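You operate a simulated robot arm through the tools that you are given. There is no shell and no other tool.

You run a simulated robot arm. Do the job below in one go: nothing can be reset, and whatever is moved stays where it is left.

## Task
Test the fuse carrier that the fuse slip names.
Fine: carrier down in the fuse drawer's pocket, drawer shut, one press of the fuse test key; leave it in.

The check looks at the end state, three seconds after you hand in, the way a careful person would. Anything else that was tipped, shoved, dropped, spilled or broken makes it a failure.

## Robot
A 6-joint arm with a two-finger gripper, fixed in place. Base frame: the origin is at the foot of the arm, x ahead of it, y to its left, z up. Readings come in mm, degrees, newtons and seconds.
With the tool pointing down near the work surface it reaches from about 240 to 480 mm from the base axis. Its first joint turns from -115.0 to 115.0 degrees. Payload 2.1 kg.
The TCP is the grasp point between the finger pads, 20 mm short of the fingertips. In the tool frame z runs along the fingers and y along their closing line. The gripper opens to 100 mm. The gripper's body begins 63 mm behind the TCP.
Orientation is that of the tool frame in the base frame, as a unit quaternion [w, x, y, z]. With the fingers straight down and closing along the base's y, the tool's x points along the base's -x, its y along +y and its z along -z.

## Interface
- The arm moves only by the tool step_arm. Its argument "steps" is a list that holds one entry, the list of rows, each a list of 7 numbers: the finger opening in mm, from 0 to 100, then the shift along the tool's x, y, z in mm, then the turn, a rotation vector about the tool's x, y, z in degrees. In form: [[[gripper, dx, dy, dz, wx, wy, wz], ...]]. A call has 1 to 20 rows; each row is the pose to reach, as a shift and turn from the pose commanded when the call began, along the tool's axes at that moment. Each row takes 0.2 s and may step no farther than 50 mm and 8.6 degrees from the row before; otherwise, or with a gripper value out of range, the whole call is refused. A pose out of reach is approached as far as the arm can. The call stops where the force on the tool passes 40 N (or 10 N more than at its start, if that is more) or the arm is blocked; 0.2 s more then pass. Each finger travels about 153 mm/s and halts on what it meets, pressing with about 33 N; the grip force reading is that of the motor and also rises with nothing between the fingers. The clock runs only during rows and for 0.2 s after the last one: add rows that repeat a pose to give the fingers time. It gives the time, the measured TCP pose, the force on the tool (base axes), the opening and the grip force at its end, in the units of the frame above (readings bear some noise), with the torque about the TCP (base axes, N m) and any sound that the robot's microphone picked up, and new pictures: "pictures" is both (left out), scene, wrist or none.
- Cameras (640 x 400 px; columns grow to the right, rows downward): "scene" is fixed at [399.5, -500.7, 1500.1]; the picture's right is [0.62, 0.78, 0.00], its down [0.65, -0.52, -0.56] and it looks along [-0.44, 0.35, -0.83] (base axes); focal length 323 px, centre (320, 200). "wrist" rides on the gripper at [70, -19, -99] in the tool frame; the picture's right is [0.26, 0.97, 0.00], its down [-0.75, 0.20, -0.63] and it looks along [-0.61, 0.16, 0.78] (tool axes); focal length 230 px, centre (320, 200). There is no depth. A picture from a camera that has moved, and an enlarged one, comes with that camera's place and axes in the base frame and with its lens.
- slide_trunk(by): slides the trunk up (or, below 0, down) by that many mm; the arm rides with it, the base frame stays. It gives what a move gives, with no picture.
- inspect(camera, box): a new picture of the part [left, top, right, bottom] of that camera's present view, enlarged. The clock stands still meanwhile.
- sign_off(): hands the job in; it is judged then, once.

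Nothing tells you positions but the pictures and the camera data. Unless the task says otherwise, let go and move clear before handing in.

The tools are called as name(argument=value, ...) on one line, values as JSON. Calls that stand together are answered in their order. step_arm: Moves the arm, as the interface text tells. Its arguments: {"type":"object","properties":{"steps":{"type":"array","items":{"type":"array","items":{"type":"array","items":{"type":"number"}}}},"pictures":{"type":"string","enum":["both","scene","wrist","none"]}},"required":["steps"]} The other tools are called the same way: slide_trunk (by) slides the trunk up or down; inspect (camera, box) takes an enlarged picture of a part of a camera's view; sign_off () hands the job in.

At the start:

```text
clock: 0.0
ee_pos: [114.3, -241.7, 1106.1]
orientation: [0.0, 0.001, 1.0, 0.0]
force: [-0.2, 1.1, 0.4]
wrist_torque: [-0.04, 0.02, 0.02]
grip_width: 99.9
grasp_force: 0.1
trunk travel left (down, up): [-725.0, 265.0]
```

scene: 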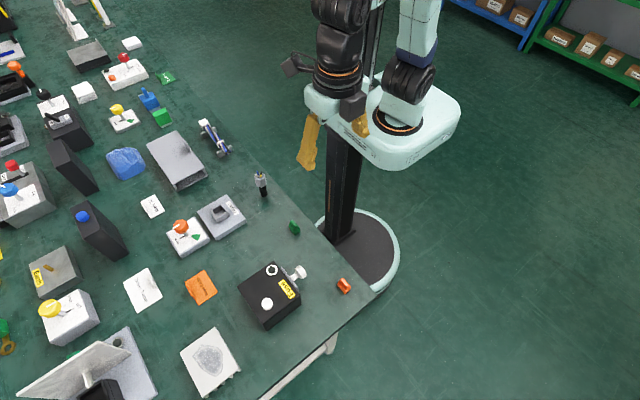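
wrist: 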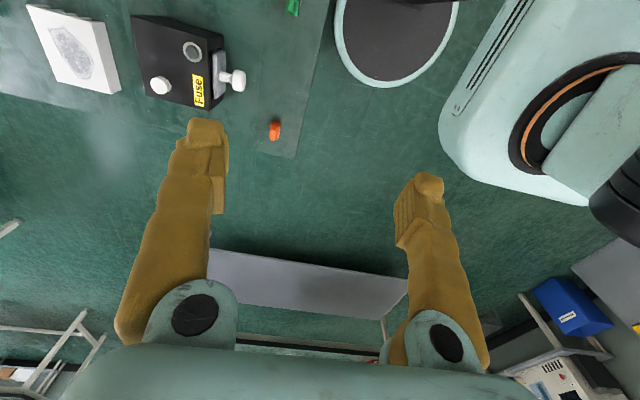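

I see a bench with a black box labelled "Fuse", with a knob, test key and perhaps a drawer, and coloured carriers (orange, green) near it. I'll enlarge the pictures to find the fuse slip and the carriers.

inspect(camera="scene", box=[220, 220, 380, 320])

inspect(camera="scene", box=[120, 180, 280, 280])

inspect(camera="scene", box=[100, 240, 260, 340])

inspect(camera="scene", box=[0, 0, 640, 400])

inspect(camera="wrist", box=[120, 0, 320, 125])

```text
4.00 times, centred on (300, 270) of scene
camera zoom: at [399.5, -500.7, 1500.1], right [0.62, 0.78, 0.0], down [0.65, -0.52, -0.56], along [-0.44, 0.35, -0.83], focal length 1293 px, centre (400, -80)
```

zoom: 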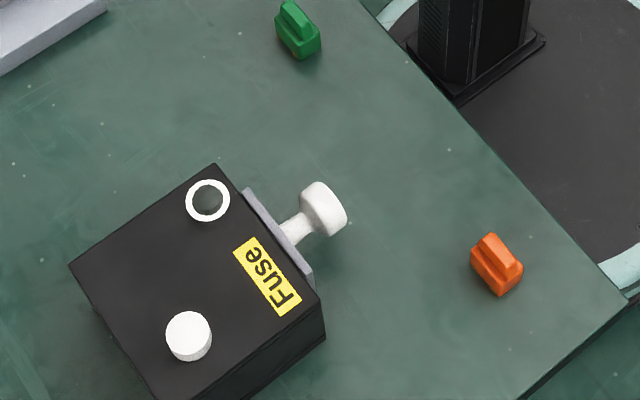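

```text
4.00 times, centred on (200, 230) of scene
camera zoom: at [399.5, -500.7, 1500.1], right [0.62, 0.78, 0.0], down [0.65, -0.52, -0.56], along [-0.44, 0.35, -0.83], focal length 1293 px, centre (800, 80)
```

zoom: 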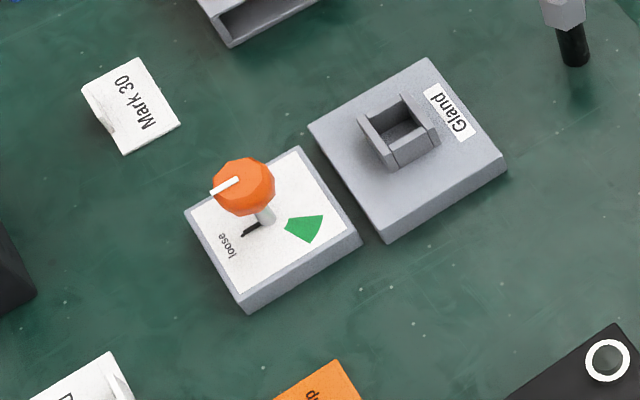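

```text
4.00 times, centred on (180, 290) of scene
camera zoom: at [399.5, -500.7, 1500.1], right [0.62, 0.78, 0.0], down [0.65, -0.52, -0.56], along [-0.44, 0.35, -0.83], focal length 1293 px, centre (880, -160)
```

zoom: 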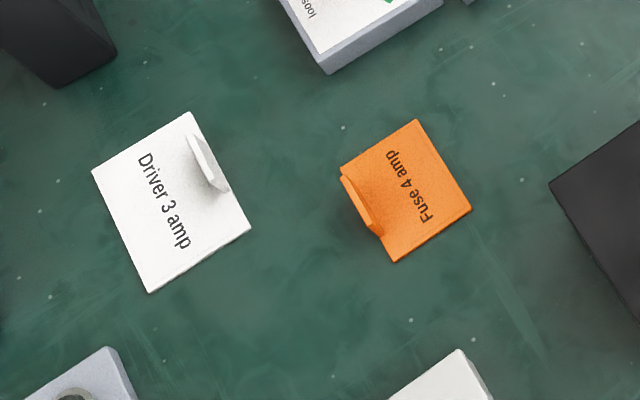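

```text
1.00 times, centred on (320, 200) of scene (not enlarged: the box is as wide or as high as the picture)
camera zoom: at [399.5, -500.7, 1500.1], right [0.62, 0.78, 0.0], down [0.65, -0.52, -0.56], along [-0.44, 0.35, -0.83], focal length 323 px, centre (320, 200)
```

zoom: 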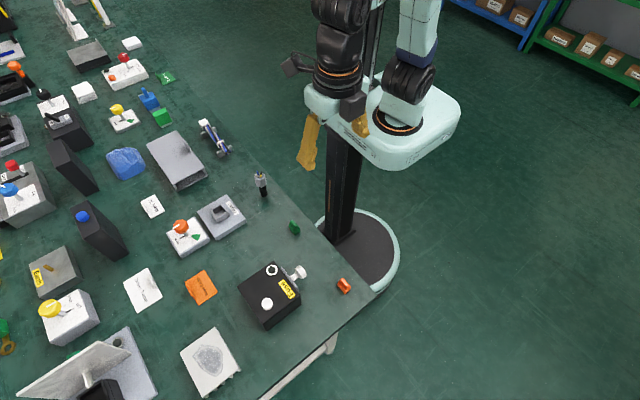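

```text
3.20 times, centred on (220, 62) of wrist
camera zoom: at [45.4, -260.2, 1204.7], right [-0.26, 0.97, 0.0], down [0.75, 0.2, 0.63], along [0.61, 0.16, -0.78], focal length 736 px, centre (640, 640)
```

zoom: 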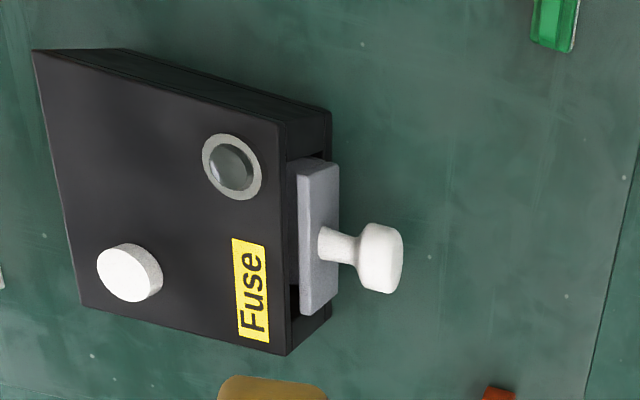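

The slip reads "Fuse 4 amp", and two small carriers (green, orange) lie near the fuse box. I'll look for others and for any rating marks on them.

inspect(camera="scene", box=[275, 210, 315, 235])

inspect(camera="scene", box=[325, 270, 365, 295])

inspect(camera="scene", box=[90, 40, 250, 140])

inspect(camera="scene", box=[0, 60, 160, 160])

inspect(camera="scene", box=[0, 140, 160, 240])

inspect(camera="scene", box=[0, 300, 160, 400])

inspect(camera="scene", box=[140, 300, 300, 400])

inspect(camera="scene", box=[0, 0, 160, 100])

inspect(camera="scene", box=[0, 220, 160, 320])

inspect(camera="scene", box=[170, 260, 234, 300])

```text
16.00 times, centred on (295, 222) of scene
camera zoom: at [399.5, -500.7, 1500.1], right [0.62, 0.78, 0.0], down [0.65, -0.52, -0.56], along [-0.44, 0.35, -0.83], focal length 5173 px, centre (720, -160)
```

zoom: 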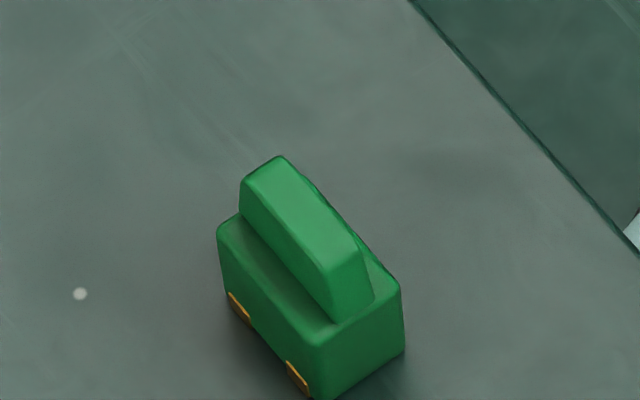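

```text
16.00 times, centred on (345, 282) of scene
camera zoom: at [399.5, -500.7, 1500.1], right [0.62, 0.78, 0.0], down [0.65, -0.52, -0.56], along [-0.44, 0.35, -0.83], focal length 5173 px, centre (-80, -1120)
```

zoom: 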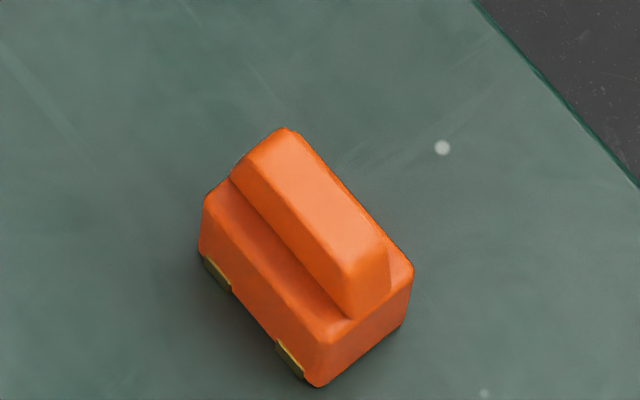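

```text
4.00 times, centred on (170, 90) of scene
camera zoom: at [399.5, -500.7, 1500.1], right [0.62, 0.78, 0.0], down [0.65, -0.52, -0.56], along [-0.44, 0.35, -0.83], focal length 1293 px, centre (920, 640)
```

zoom: 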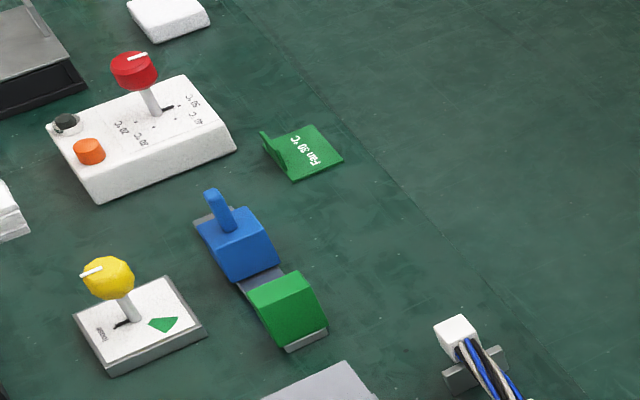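

```text
4.00 times, centred on (80, 110) of scene
camera zoom: at [399.5, -500.7, 1500.1], right [0.62, 0.78, 0.0], down [0.65, -0.52, -0.56], along [-0.44, 0.35, -0.83], focal length 1293 px, centre (1280, 560)
```

zoom: 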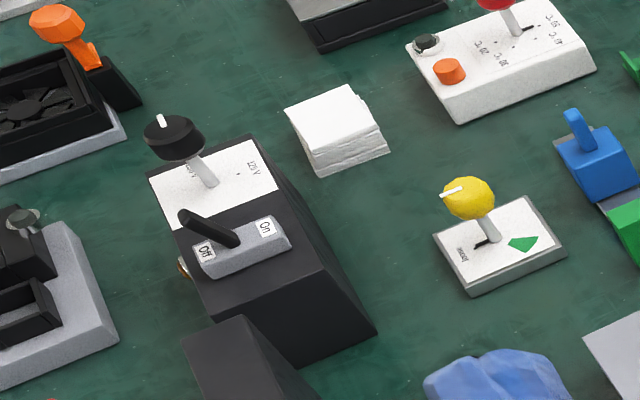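

```text
4.00 times, centred on (80, 190) of scene
camera zoom: at [399.5, -500.7, 1500.1], right [0.62, 0.78, 0.0], down [0.65, -0.52, -0.56], along [-0.44, 0.35, -0.83], focal length 1293 px, centre (1280, 240)
```

zoom: 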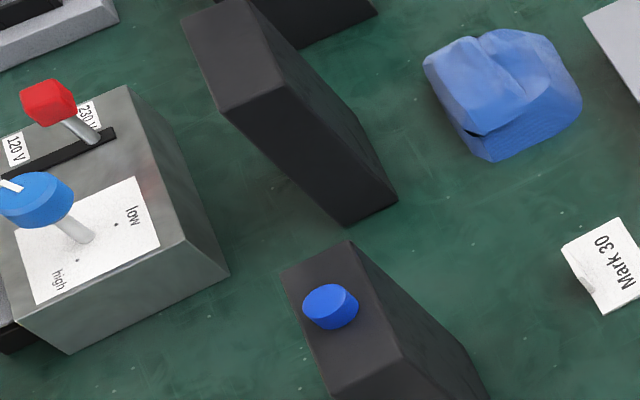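

```text
4.00 times, centred on (80, 350) of scene
camera zoom: at [399.5, -500.7, 1500.1], right [0.62, 0.78, 0.0], down [0.65, -0.52, -0.56], along [-0.44, 0.35, -0.83], focal length 1293 px, centre (1280, -400)
```

zoom: 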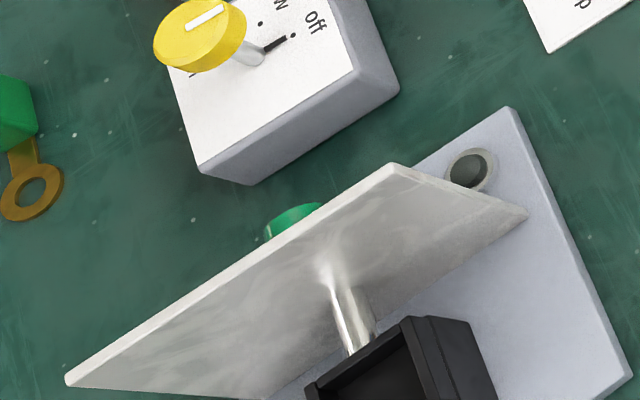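

```text
4.00 times, centred on (220, 350) of scene
camera zoom: at [399.5, -500.7, 1500.1], right [0.62, 0.78, 0.0], down [0.65, -0.52, -0.56], along [-0.44, 0.35, -0.83], focal length 1293 px, centre (720, -400)
```

zoom: 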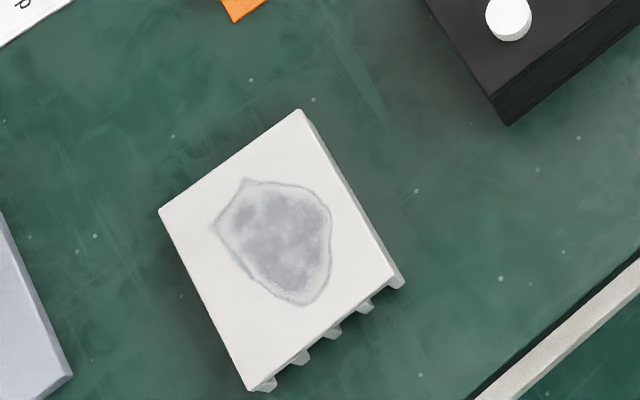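

```text
4.00 times, centred on (80, 50) of scene
camera zoom: at [399.5, -500.7, 1500.1], right [0.62, 0.78, 0.0], down [0.65, -0.52, -0.56], along [-0.44, 0.35, -0.83], focal length 1293 px, centre (1280, 800)
```

zoom: 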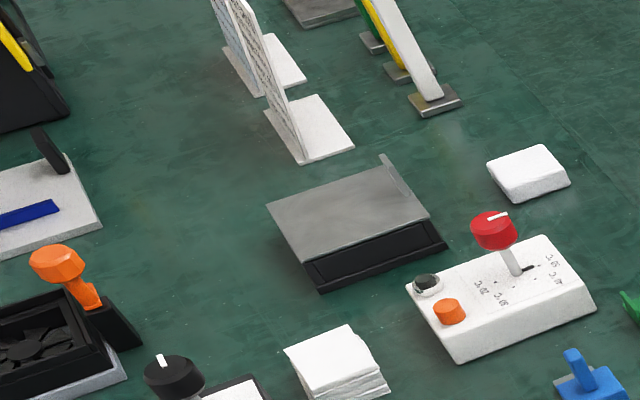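

```text
4.00 times, centred on (80, 270) of scene
camera zoom: at [399.5, -500.7, 1500.1], right [0.62, 0.78, 0.0], down [0.65, -0.52, -0.56], along [-0.44, 0.35, -0.83], focal length 1293 px, centre (1280, -80)
```

zoom: 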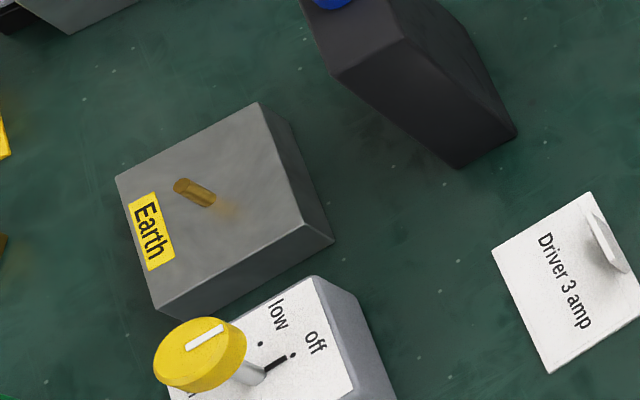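

```text
10.00 times, centred on (202, 280) of scene
camera zoom: at [399.5, -500.7, 1500.1], right [0.62, 0.78, 0.0], down [0.65, -0.52, -0.56], along [-0.44, 0.35, -0.83], focal length 3233 px, centre (1500, -600)
```

zoom: 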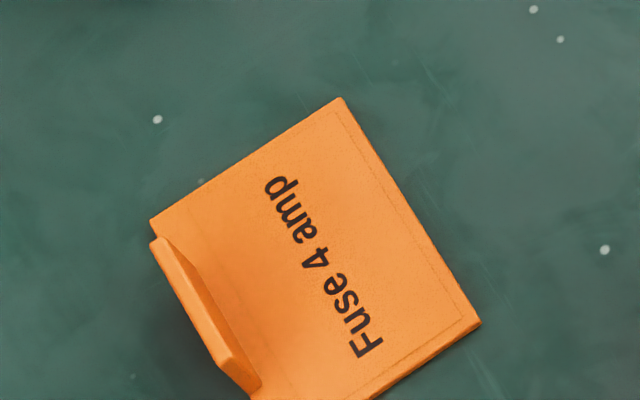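

The slip is orange and says "Fuse 4 amp". By triangulation the orange carrier is near (236,-300,776), the green one near (42,-299,776), the fuse box spans x 107–205, y -493 to -400 with its top near z 830, the drawer knob is at (157,-362,802) and a white key is at (183,-465,839). Next I'll lower the arm a bit to test reach and look closer for marks on the carriers.

step_arm(steps=[[[99.9, 0, 0, 40, 0, 0, 0], [99.9, 0, 0, 80, 0, 0, 0], [99.9, 0, 0, 120, 0, 0, 0], [99.9, 0, 0, 160, 0, 0, 0], [99.9, 0, 0, 160, 0, 0, 0]]], pictures="both")

```text
clock: 1.2
ee_pos: [113.9, -239.5, 944.4]
orientation: [0.0, 0.0, 1.0, 0.0]
force: [0.1, -0.6, 0.7]
wrist_torque: [0.01, 0.0, 0.02]
grip_width: 100.2
grasp_force: 0.0
trunk travel left (down, up): [-725.0, 265.0]
camera wrist: at [45.2, -257.5, 1043.1], right [-0.26, 0.97, 0.0], down [0.75, 0.2, 0.63], along [0.61, 0.16, -0.78], focal length 230 px, centre (320, 200)
```

scene: 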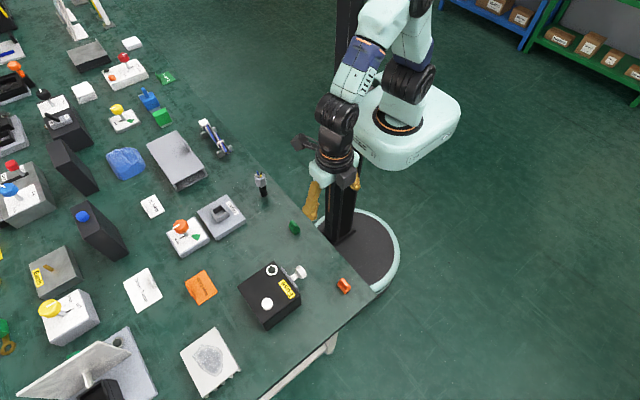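
wrist: 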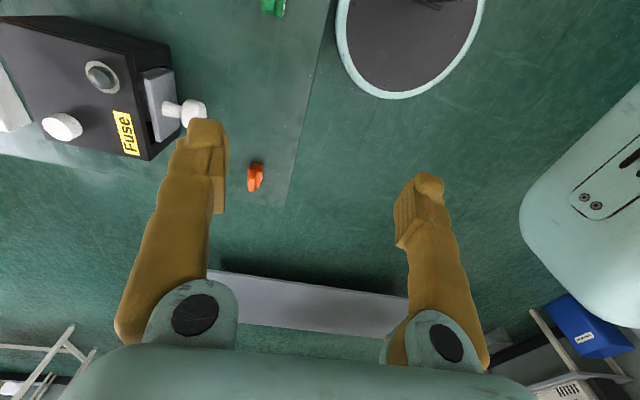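

The arm goes down freely. I'll enlarge the wrist view of the carriers and the box.

inspect(camera="wrist", box=[236, 155, 276, 180])

inspect(camera="wrist", box=[254, 0, 294, 25])

inspect(camera="wrist", box=[60, 40, 220, 140])

```text
16.00 times, centred on (256, 168) of wrist
camera zoom: at [45.2, -257.5, 1043.1], right [-0.26, 0.97, 0.0], down [0.75, 0.2, 0.63], along [0.61, 0.16, -0.78], focal length 3681 px, centre (1344, 720)
```

zoom: 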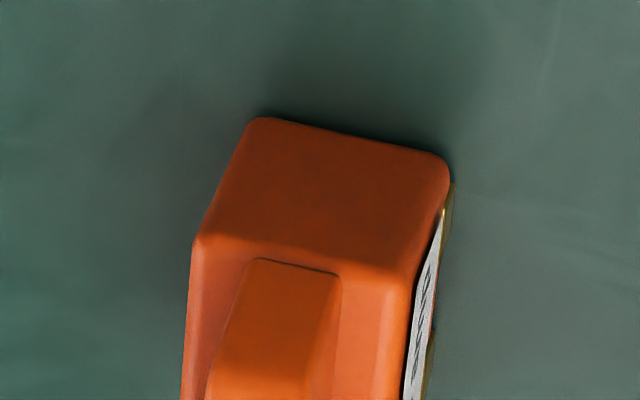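

```text
16.00 times, centred on (274, 12) of wrist
camera zoom: at [45.2, -257.5, 1043.1], right [-0.26, 0.97, 0.0], down [0.75, 0.2, 0.63], along [0.61, 0.16, -0.78], focal length 3681 px, centre (1056, 3200)
```

zoom: 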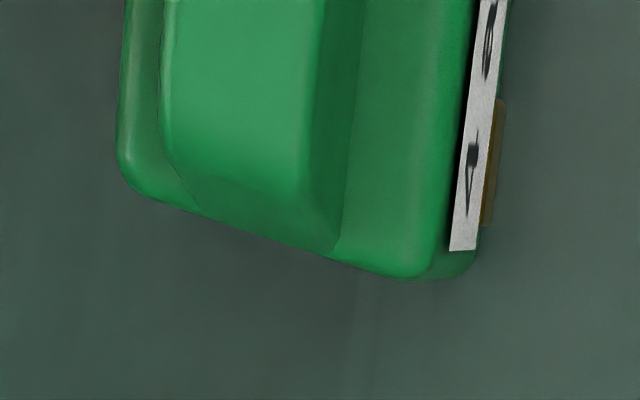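

```text
4.00 times, centred on (140, 90) of wrist
camera zoom: at [45.2, -257.5, 1043.1], right [-0.26, 0.97, 0.0], down [0.75, 0.2, 0.63], along [0.61, 0.16, -0.78], focal length 920 px, centre (1040, 640)
```

zoom: 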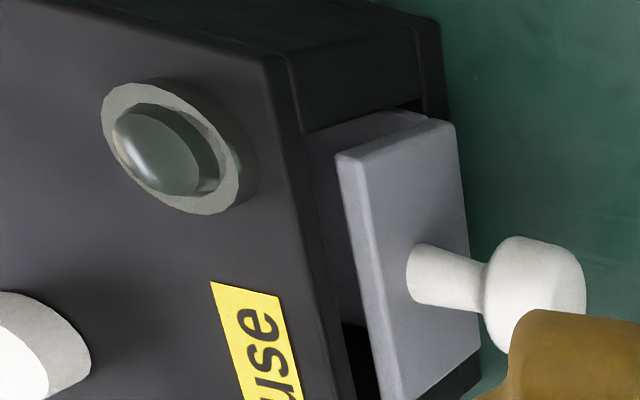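

Each carrier has a white label with text on its +y side. I'll turn the gripper 90° so the wrist camera looks toward -y and can read the orange carrier's label.

step_arm(steps=[[[99.9, -8, 7, 11, 0, 0, 8.2], [99.9, -16, 14, 22, 0, 0, 16.4], [99.9, -24, 21, 33, 0, 0, 24.6], [99.9, -32, 28, 44, 0, 0, 32.8], [99.9, -40, 35, 55, 0, 0, 41], [99.9, -48, 42, 66, 0, 0, 49.2], [99.9, -56, 49, 77, 0, 0, 57.4], [99.9, -64, 56, 88, 0, 0, 65.6], [99.9, -72, 63, 99, 0, 0, 73.8], [99.9, -80, 70, 110, 0, 0, 82], [99.9, -86, 79, 119, 0, 0, 90], [99.9, -86, 79, 119, 0, 0, 90]]], pictures="both")

```text
clock: 3.2
ee_pos: [187.6, -183.6, 848.7]
orientation: [0.004, 0.586, 0.81, -0.003]
force: [0.7, -3.6, 1.3]
wrist_torque: [0.28, 0.16, -0.03]
grip_width: 100.1
grasp_force: 0.0
trunk travel left (down, up): [-725.0, 265.0]
stopped in row 10: the force on the tool passed its limit at 69 N (the readings are from after the stop); the commanded pose is now the measured one
camera wrist: at [147.6, -121.6, 946.7], right [0.84, 0.55, 0.0], down [0.42, -0.64, 0.64], along [0.35, -0.54, -0.77], focal length 230 px, centre (320, 200)
```

scene: 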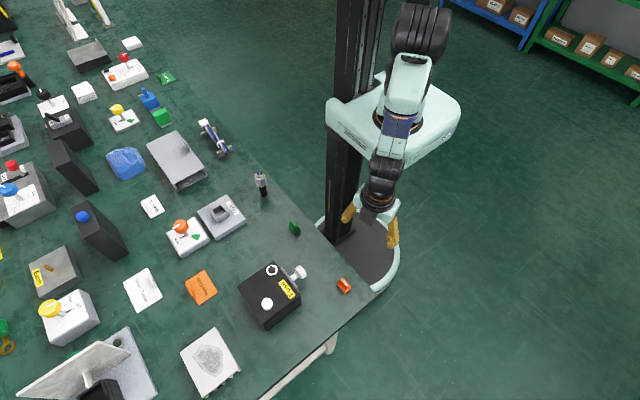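
wrist: 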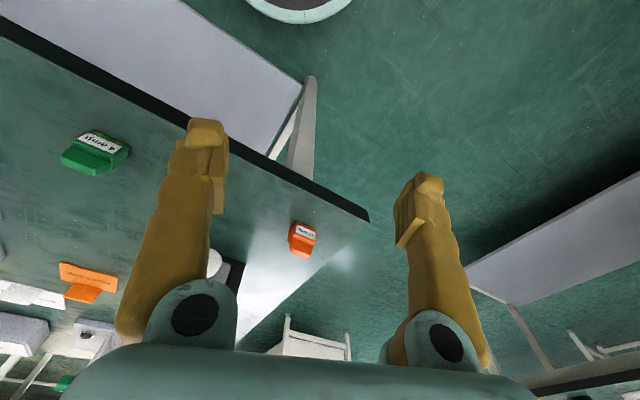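

Something on the arm's own side was touched and it stopped; the force is small now. Both labels are visible from here, so I'll enlarge them.

inspect(camera="wrist", box=[280, 215, 328, 245])

inspect(camera="wrist", box=[64, 120, 144, 170])

inspect(camera="scene", box=[300, 60, 460, 260])

inspect(camera="wrist", box=[0, 240, 160, 340])

```text
13.33 times, centred on (304, 230) of wrist
camera zoom: at [147.6, -121.6, 946.7], right [0.84, 0.55, 0.0], down [0.42, -0.64, 0.64], along [0.35, -0.54, -0.77], focal length 3068 px, centre (533, -200)
```

zoom: 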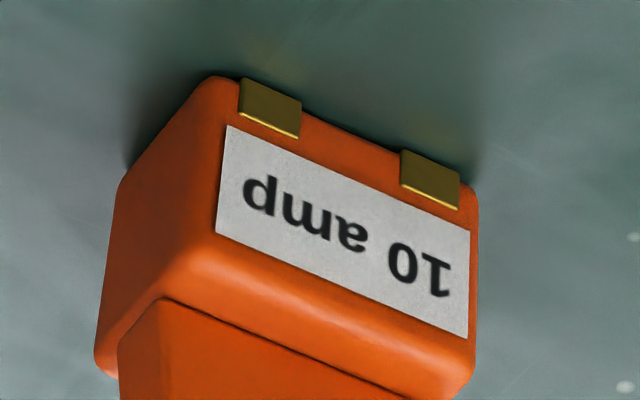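

```text
8.00 times, centred on (104, 145) of wrist
camera zoom: at [147.6, -121.6, 946.7], right [0.84, 0.55, 0.0], down [0.42, -0.64, 0.64], along [0.35, -0.54, -0.77], focal length 1841 px, centre (2048, 640)
```

zoom: 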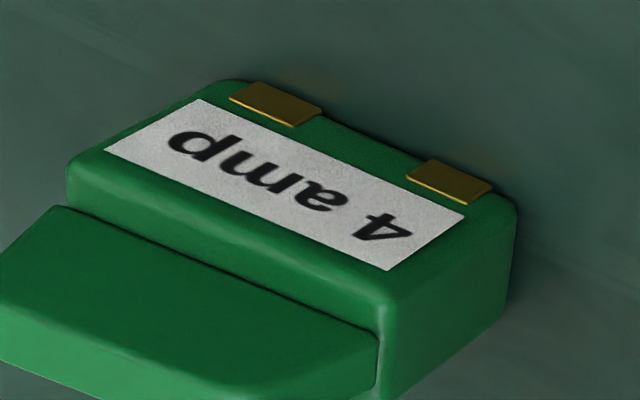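

```text
2.00 times, centred on (380, 160) of scene
camera zoom: at [399.5, -500.7, 1500.1], right [0.62, 0.78, 0.0], down [0.65, -0.52, -0.56], along [-0.44, 0.35, -0.83], focal length 647 px, centre (200, 280)
```

zoom: 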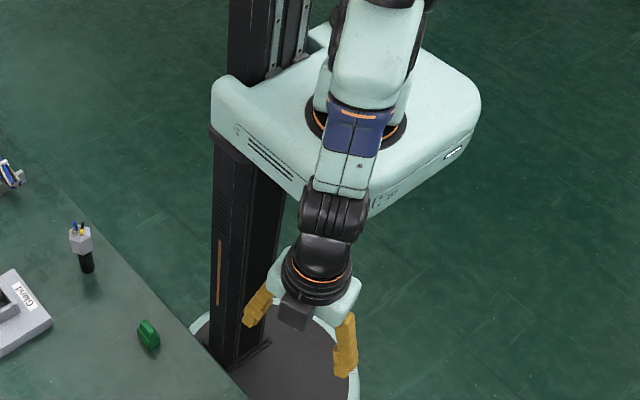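

```text
4.00 times, centred on (80, 290) of wrist
camera zoom: at [147.6, -121.6, 946.7], right [0.84, 0.55, 0.0], down [0.42, -0.64, 0.64], along [0.35, -0.54, -0.77], focal length 920 px, centre (1280, -160)
```

zoom: 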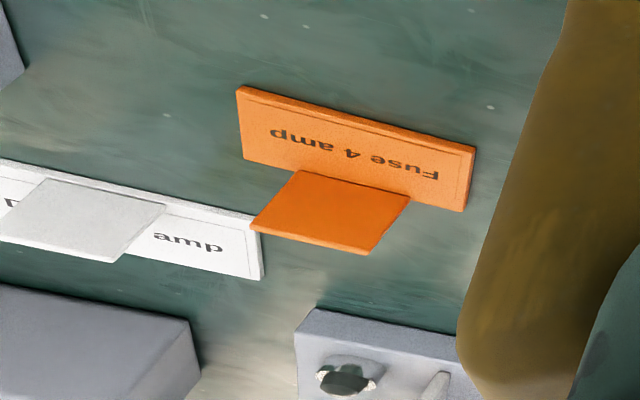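

The green carrier is marked "4 amp" and the orange one "10 amp", so the green one at about (42,-299) is the right one despite the orange slip. I'll back out from the trunk, finish the turn and look at the drawer knob from above.

step_arm(steps=[[[70, -20, -13, -20, 0, 0, 3], [70, -40, -26, -40, 0, 0, 7], [70, -60, -39, -51, 0, 0, 11], [70, -80, -52, -51, 0, 0, 15], [70, -100.4, -65.7, -51, 0, 0, 18.3], [70, -100.4, -65.7, -51, 0, 0, 18.3]]], pictures="both")

```text
clock: 4.6
ee_pos: [154.4, -299.6, 901.1]
orientation: [0.005, 0.708, 0.706, -0.002]
force: [-0.1, -0.5, -0.2]
wrist_torque: [-0.02, 0.01, -0.01]
grip_width: 70.1
grasp_force: 0.0
trunk travel left (down, up): [-725.0, 265.0]
camera wrist: at [136.8, -227.8, 999.1], right [0.97, 0.26, 0.0], down [0.2, -0.74, 0.64], along [0.16, -0.62, -0.77], focal length 230 px, centre (320, 200)
```

scene: 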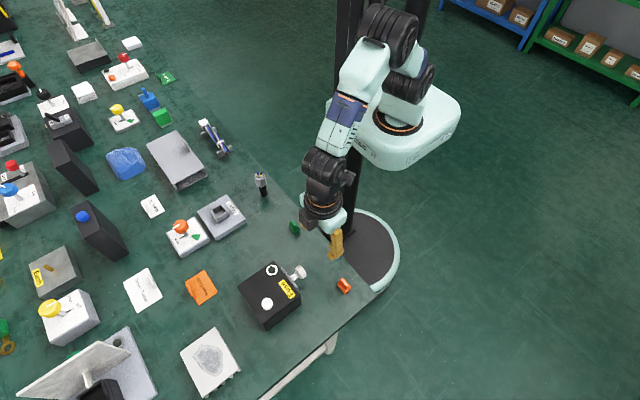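
wrist: 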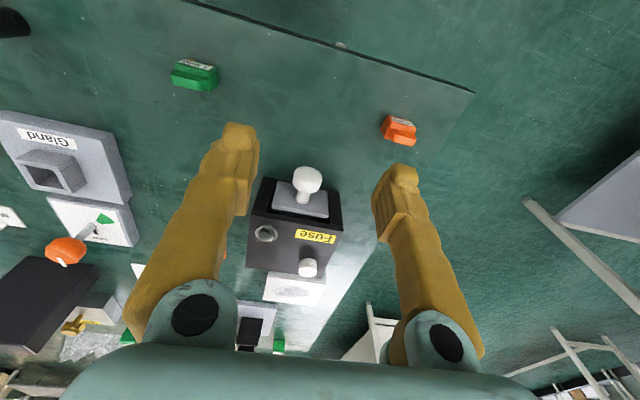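

I have a clear view of the drawer front, the key and both carriers. I'll enlarge to measure them.

inspect(camera="wrist", box=[230, 150, 390, 250])

inspect(camera="wrist", box=[154, 50, 234, 100])

inspect(camera="wrist", box=[230, 220, 390, 320])

```text
4.00 times, centred on (310, 200) of wrist
camera zoom: at [136.8, -227.8, 999.1], right [0.97, 0.26, 0.0], down [0.2, -0.74, 0.64], along [0.16, -0.62, -0.77], focal length 920 px, centre (360, 200)
```

zoom: 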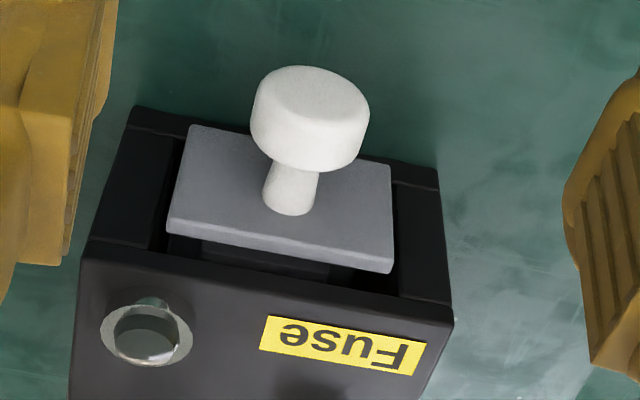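

```text
8.00 times, centred on (194, 75) of wrist
camera zoom: at [136.8, -227.8, 999.1], right [0.97, 0.26, 0.0], down [0.2, -0.74, 0.64], along [0.16, -0.62, -0.77], focal length 1841 px, centre (1328, 1200)
```

zoom: 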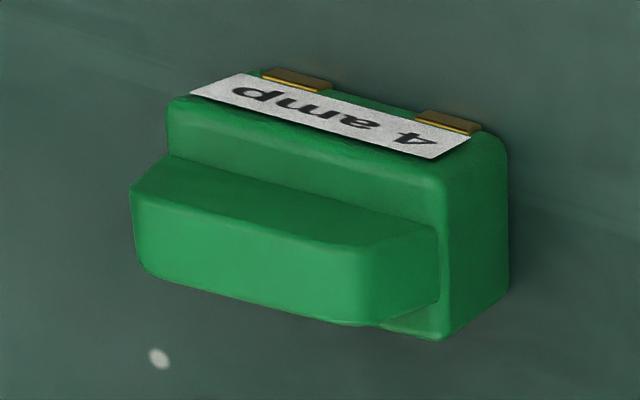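

```text
4.00 times, centred on (310, 270) of wrist
camera zoom: at [136.8, -227.8, 999.1], right [0.97, 0.26, 0.0], down [0.2, -0.74, 0.64], along [0.16, -0.62, -0.77], focal length 920 px, centre (360, -80)
```

zoom: 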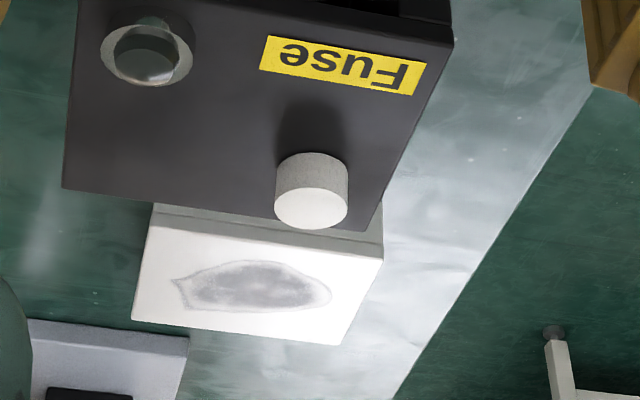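

The green carrier stands ridge-up on the table (table about z 765, body top about 784, ridge top about 800), and the drawer knob head is centred near (157.5,-362,804). I'll go over the knob, lower open fingers around it, and grip it.

step_arm(steps=[[[70, -30, 1.5, 0, 0, 0, 0], [70, -61, 3, 0, 0, 0, 0], [70, -61, 3, 30, 0, 0, 0], [70, -61, 3, 60, 0, 0, 0], [70, -61, 3, 85, 0, 0, 0], [70, -61, 3, 95, 0, 0, 0], [70, -61, 3, 95, 0, 0, 0]]], pictures="both")

```text
clock: 6.2
ee_pos: [157.0, -361.9, 806.1]
orientation: [0.005, 0.708, 0.706, -0.003]
force: [1.1, 0.0, -0.4]
wrist_torque: [0.01, -0.01, 0.03]
grip_width: 69.8
grasp_force: 0.1
trunk travel left (down, up): [-725.0, 265.0]
camera wrist: at [139.9, -290.0, 904.9], right [0.97, 0.26, 0.0], down [0.2, -0.74, 0.64], along [0.16, -0.62, -0.77], focal length 230 px, centre (320, 200)
```

scene: 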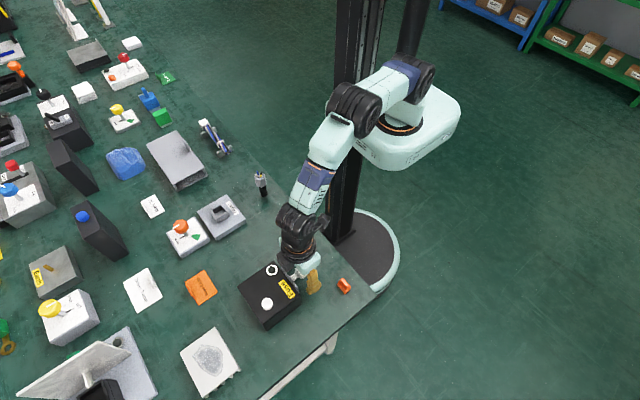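
wrist: 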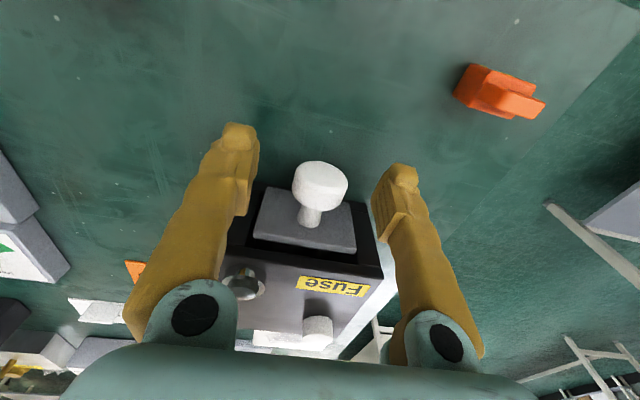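

The knob head sits between the fingers at the TCP. I'll close on it.

step_arm(steps=[[[15, 0, 0, 0, 0, 0, 0], [15, 0, 0, 0, 0, 0, 0], [15, 0, 0, 0, 0, 0, 0]]], pictures="wrist")

```text
clock: 7.0
ee_pos: [158.4, -360.7, 807.0]
orientation: [0.004, 0.708, 0.706, -0.002]
force: [1.9, -0.4, -2.9]
wrist_torque: [-0.15, -0.05, 0.04]
grip_width: 26.8
grasp_force: 44.8
trunk travel left (down, up): [-725.0, 265.0]
camera wrist: at [140.4, -290.0, 904.8], right [0.97, 0.26, 0.0], down [0.2, -0.74, 0.64], along [0.16, -0.62, -0.77], focal length 230 px, centre (320, 200)
```

wrist: 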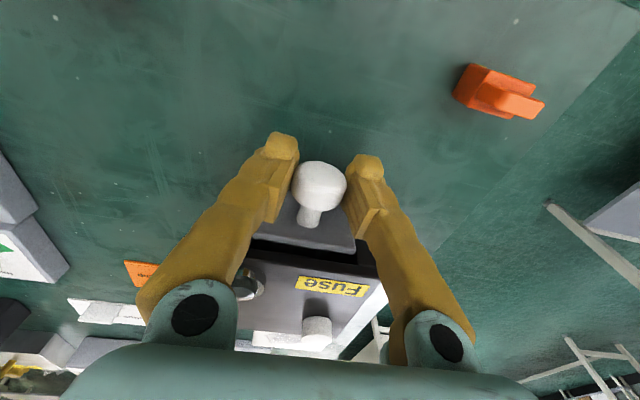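

Gripped at 26.8 mm. Now I'll pull the drawer out slowly toward +y.

step_arm(steps=[[[15, 5, 0, 0, 0, 0, 0], [15, 10, 0, 0, 0, 0, 0], [15, 15, 0, 0, 0, 0, 0], [15, 20, 0, 0, 0, 0, 0], [15, 25, 0, 0, 0, 0, 0], [15, 30, 0, 0, 0, 0, 0]]], pictures="both")

```text
clock: 8.4
ee_pos: [158.7, -329.2, 806.5]
orientation: [0.005, 0.708, 0.706, -0.002]
force: [4.7, 0.0, 8.7]
wrist_torque: [0.34, -0.04, -0.01]
grip_width: 26.8
grasp_force: 44.5
trunk travel left (down, up): [-725.0, 265.0]
camera wrist: at [140.4, -258.3, 904.6], right [0.97, 0.26, 0.0], down [0.2, -0.74, 0.64], along [0.16, -0.62, -0.77], focal length 230 px, centre (320, 200)
```

scene: 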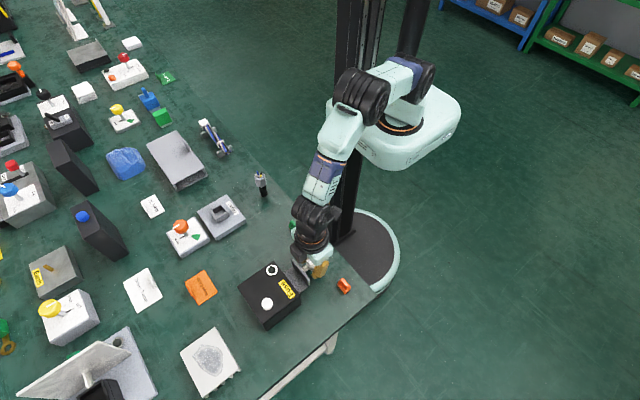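
wrist: 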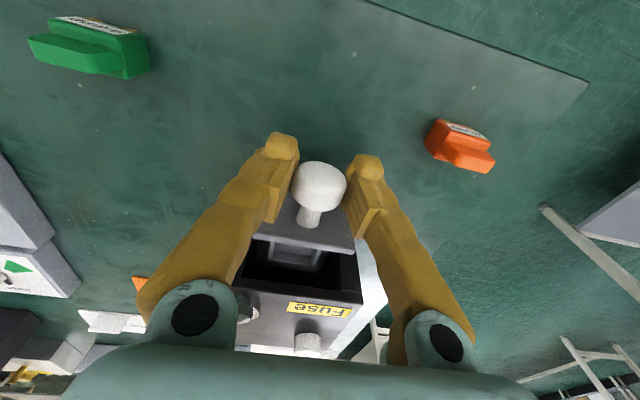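

The drawer is coming out and a pocket is showing; the box itself has stayed put. I'll pull further.

step_arm(steps=[[[15, 5, 0, 0, 0, 0, 0], [15, 10, 0, 0, 0, 0, 0], [15, 15, 0, 0, 0, 0, 0], [15, 20, 0, 0, 0, 0, 0], [15, 25, 0, 0, 0, 0, 0]]], pictures="both")

inspect(camera="wrist", box=[230, 180, 390, 280])

inspect(camera="scene", box=[220, 220, 380, 320])

```text
clock: 9.6
ee_pos: [157.9, -305.6, 807.6]
orientation: [0.005, 0.708, 0.706, -0.003]
force: [2.5, -0.6, 9.8]
wrist_torque: [-0.62, -0.02, 0.01]
grip_width: 26.8
grasp_force: 45.3
trunk travel left (down, up): [-725.0, 265.0]
camera wrist: at [140.4, -233.7, 904.4], right [0.97, 0.26, 0.0], down [0.2, -0.74, 0.64], along [0.16, -0.62, -0.77], focal length 230 px, centre (320, 200)
```

scene: 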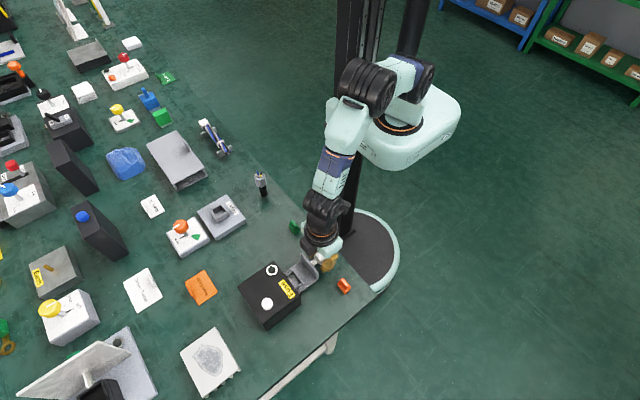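
wrist: 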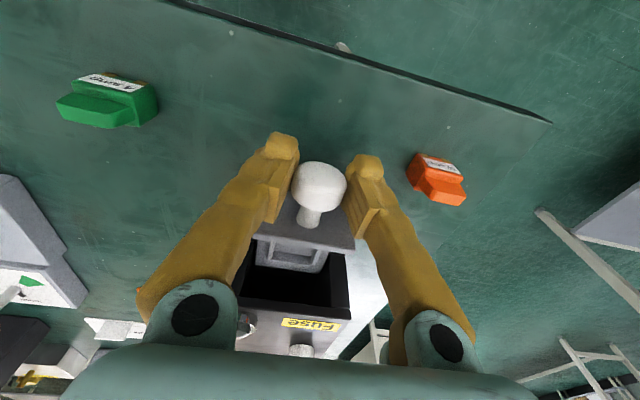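

```text
4.00 times, centred on (310, 230) of wrist
camera zoom: at [140.4, -233.7, 904.4], right [0.97, 0.26, 0.0], down [0.2, -0.74, 0.64], along [0.16, -0.62, -0.77], focal length 920 px, centre (360, 80)
```

zoom: 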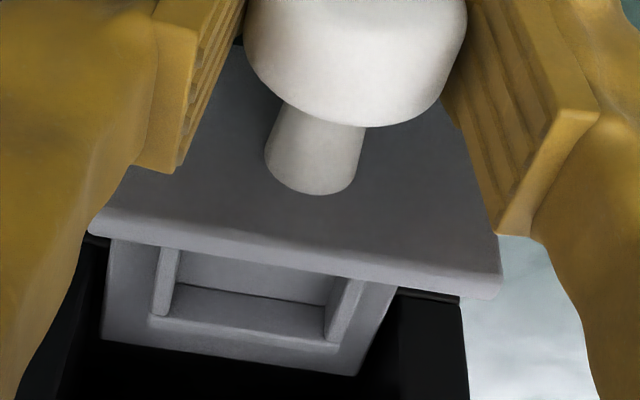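

```text
4.00 times, centred on (300, 270) of scene
camera zoom: at [399.5, -500.7, 1500.1], right [0.62, 0.78, 0.0], down [0.65, -0.52, -0.56], along [-0.44, 0.35, -0.83], focal length 1293 px, centre (400, -80)
```

zoom: 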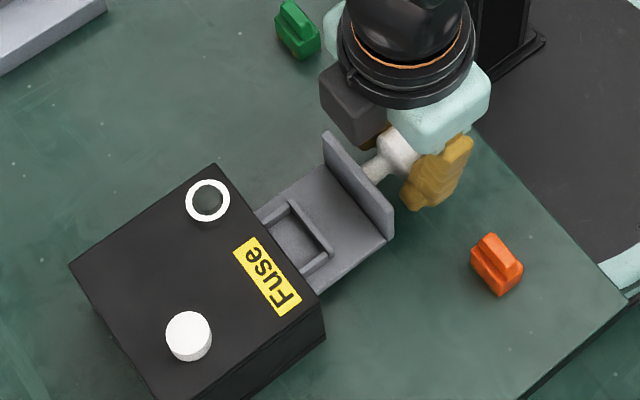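

The pocket (a raised frame on the drawer tray) is partly out. I'll pull a little further, gently.

step_arm(steps=[[[15, 4, 0, 0, 0, 0, 0], [15, 8, 0, 0, 0, 0, 0], [15, 12, 0, 0, 0, 0, 0], [15, 16, 0, 0, 0, 0, 0], [15, 20, 0, 0, 0, 0, 0]]], pictures="both")

inspect(camera="scene", box=[220, 220, 380, 320])

```text
clock: 10.8
ee_pos: [158.5, -286.0, 803.6]
orientation: [0.002, 0.708, 0.706, -0.002]
force: [-2.7, 0.6, -16.7]
wrist_torque: [-0.08, -0.03, 0.0]
grip_width: 24.4
grasp_force: 45.3
trunk travel left (down, up): [-725.0, 265.0]
camera wrist: at [140.6, -215.5, 901.9], right [0.97, 0.26, 0.0], down [0.2, -0.75, 0.63], along [0.16, -0.61, -0.77], focal length 230 px, centre (320, 200)
```

scene: 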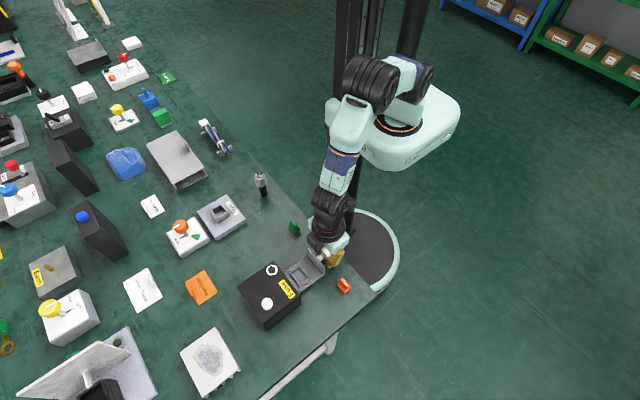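
wrist: 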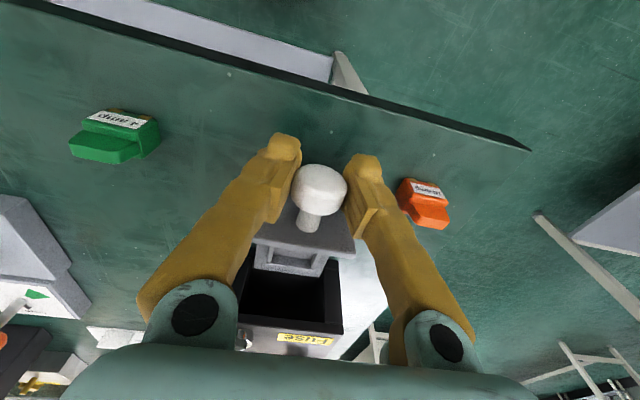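

```text
4.00 times, centred on (300, 270) of scene
camera zoom: at [399.5, -500.7, 1500.1], right [0.62, 0.78, 0.0], down [0.65, -0.52, -0.56], along [-0.44, 0.35, -0.83], focal length 1293 px, centre (400, -80)
```

zoom: 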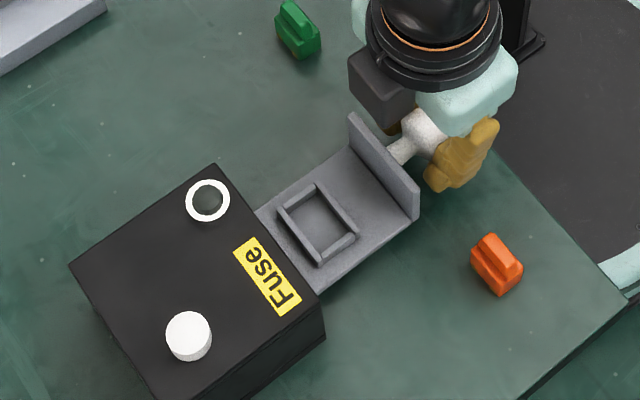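

The pocket is fully in view now, about x 142–174, y -379 to -359, with its long axis along x. The grip width and vertical force changed, so I'll check closely before doing more.

inspect(camera="wrist", box=[230, 130, 390, 230])

inspect(camera="wrist", box=[230, 220, 390, 320])

inspect(camera="scene", box=[260, 235, 340, 285])

```text
4.00 times, centred on (310, 180) of wrist
camera zoom: at [140.6, -215.5, 901.9], right [0.97, 0.26, 0.0], down [0.2, -0.75, 0.63], along [0.16, -0.61, -0.77], focal length 920 px, centre (360, 280)
```

zoom: 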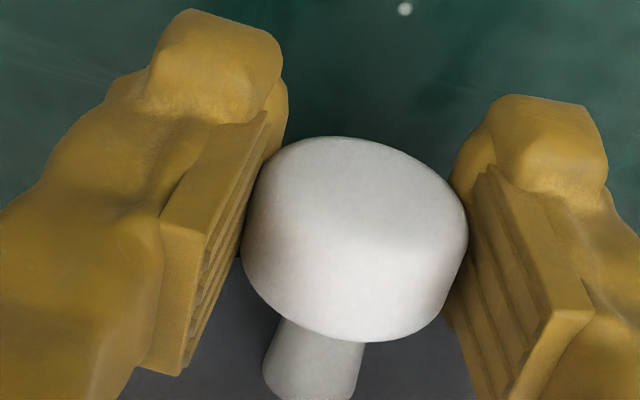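

```text
4.00 times, centred on (310, 270) of wrist
camera zoom: at [140.6, -215.5, 901.9], right [0.97, 0.26, 0.0], down [0.2, -0.75, 0.63], along [0.16, -0.61, -0.77], focal length 920 px, centre (360, -80)
```

zoom: 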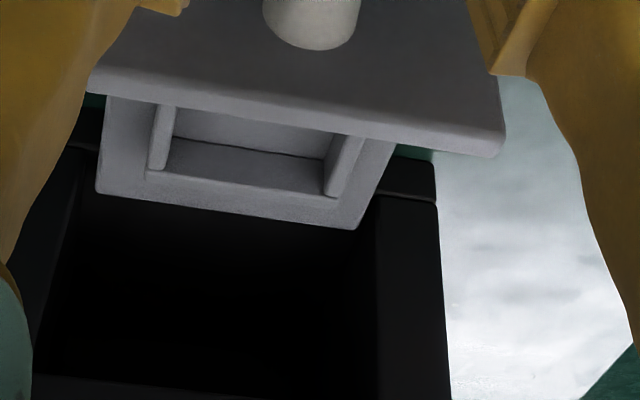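

```text
8.00 times, centred on (300, 260) of scene
camera zoom: at [399.5, -500.7, 1500.1], right [0.62, 0.78, 0.0], down [0.65, -0.52, -0.56], along [-0.44, 0.35, -0.83], focal length 2587 px, centre (480, -280)
```

zoom: 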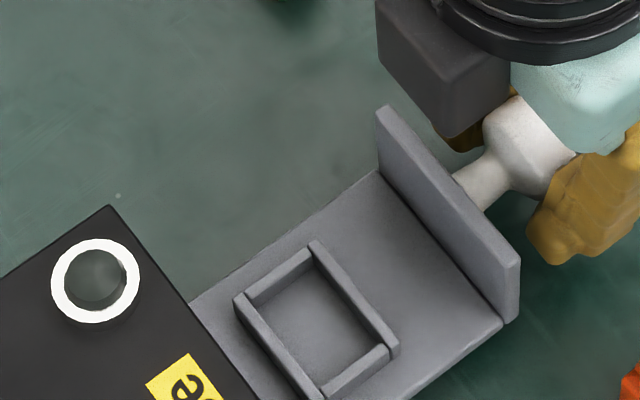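

The tray's rear edge is now very close to the box front, so the drawer may be near the end of its guides. I'll push it back about 12 mm while still holding it, to be safe.

step_arm(steps=[[[15, -4, 0, 0, 0, 0, 0], [15, -8, 0, 0, 0, 0, 0], [15, -12, 0, 0, 0, 0, 0], [15, -12, 0, 0, 0, 0, 0]]], pictures="both")

inspect(camera="wrist", box=[230, 130, 390, 230])

inspect(camera="wrist", box=[230, 220, 390, 320])

inspect(camera="scene", box=[240, 225, 320, 275])

```text
clock: 11.8
ee_pos: [158.5, -300.6, 803.1]
orientation: [0.002, 0.708, 0.706, 0.0]
force: [-5.2, 1.1, -37.3]
wrist_torque: [0.54, 0.07, -0.07]
grip_width: 24.2
grasp_force: 45.2
trunk travel left (down, up): [-725.0, 265.0]
camera wrist: at [140.7, -229.8, 901.9], right [0.97, 0.26, 0.0], down [0.2, -0.75, 0.63], along [0.16, -0.61, -0.77], focal length 230 px, centre (320, 200)
```

scene: 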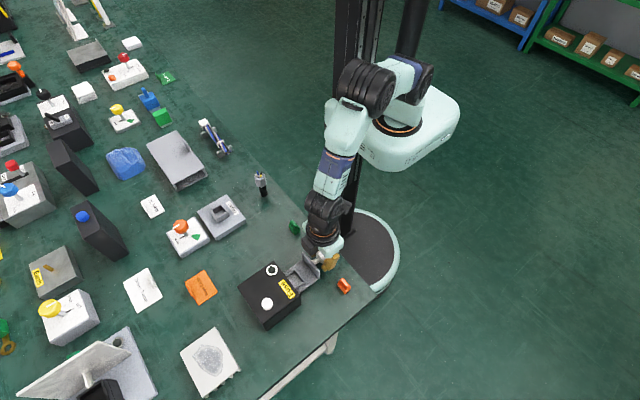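
wrist: 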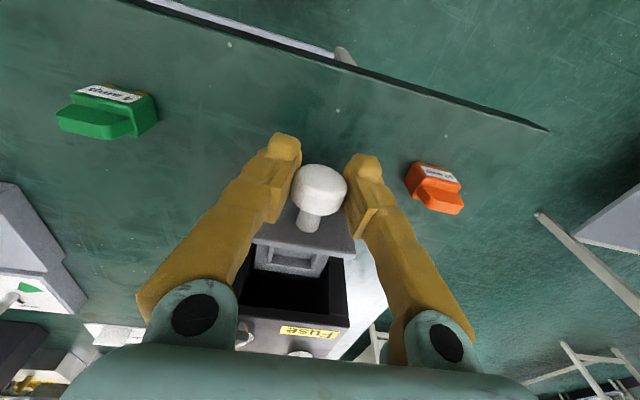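

```text
4.00 times, centred on (310, 180) of wrist
camera zoom: at [140.7, -229.8, 901.9], right [0.97, 0.26, 0.0], down [0.2, -0.75, 0.63], along [0.16, -0.61, -0.77], focal length 920 px, centre (360, 280)
```

zoom: 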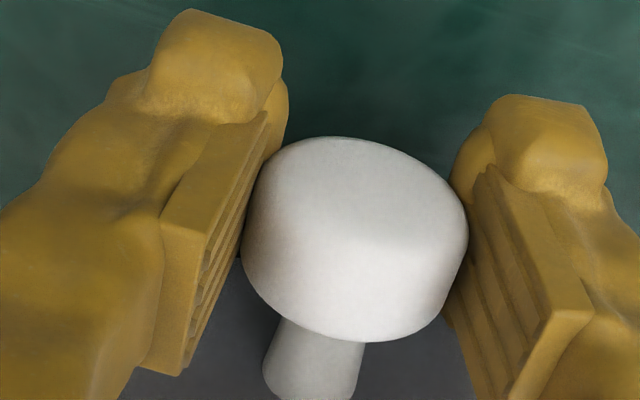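

```text
4.00 times, centred on (310, 270) of wrist
camera zoom: at [140.7, -229.8, 901.9], right [0.97, 0.26, 0.0], down [0.2, -0.75, 0.63], along [0.16, -0.61, -0.77], focal length 920 px, centre (360, -80)
```

zoom: 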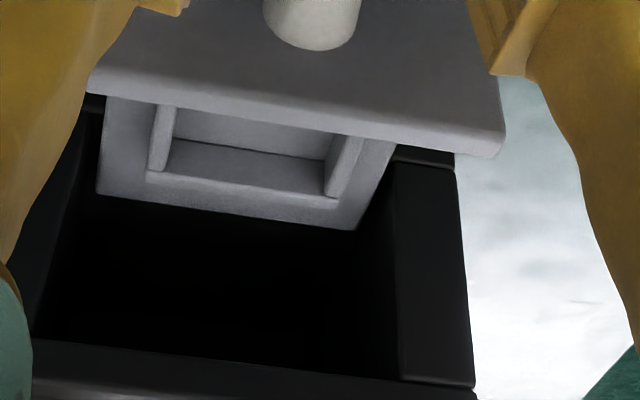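

```text
8.00 times, centred on (280, 250) of scene
camera zoom: at [399.5, -500.7, 1500.1], right [0.62, 0.78, 0.0], down [0.65, -0.52, -0.56], along [-0.44, 0.35, -0.83], focal length 2587 px, centre (640, -200)
```

zoom: 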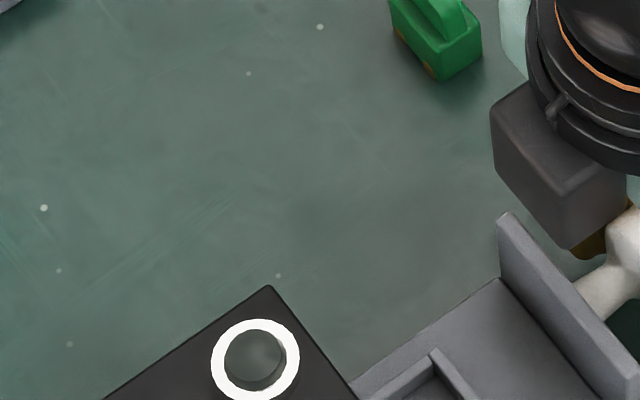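

The drawer is back about 14 mm, but the grip is pulling up on the knob by some 37 N. I'll ease the arm down 3 mm to relax this.

step_arm(steps=[[[15, 0, 0, 1.5, 0, 0, 0], [15, 0, 0, 3, 0, 0, 0]]], pictures="none")

```text
clock: 12.4
ee_pos: [158.0, -300.9, 803.6]
orientation: [0.006, 0.708, 0.707, -0.003]
force: [-1.0, -0.6, -12.7]
wrist_torque: [0.6, 0.02, -0.1]
grip_width: 24.3
grasp_force: 45.3
trunk travel left (down, up): [-725.0, 265.0]
```

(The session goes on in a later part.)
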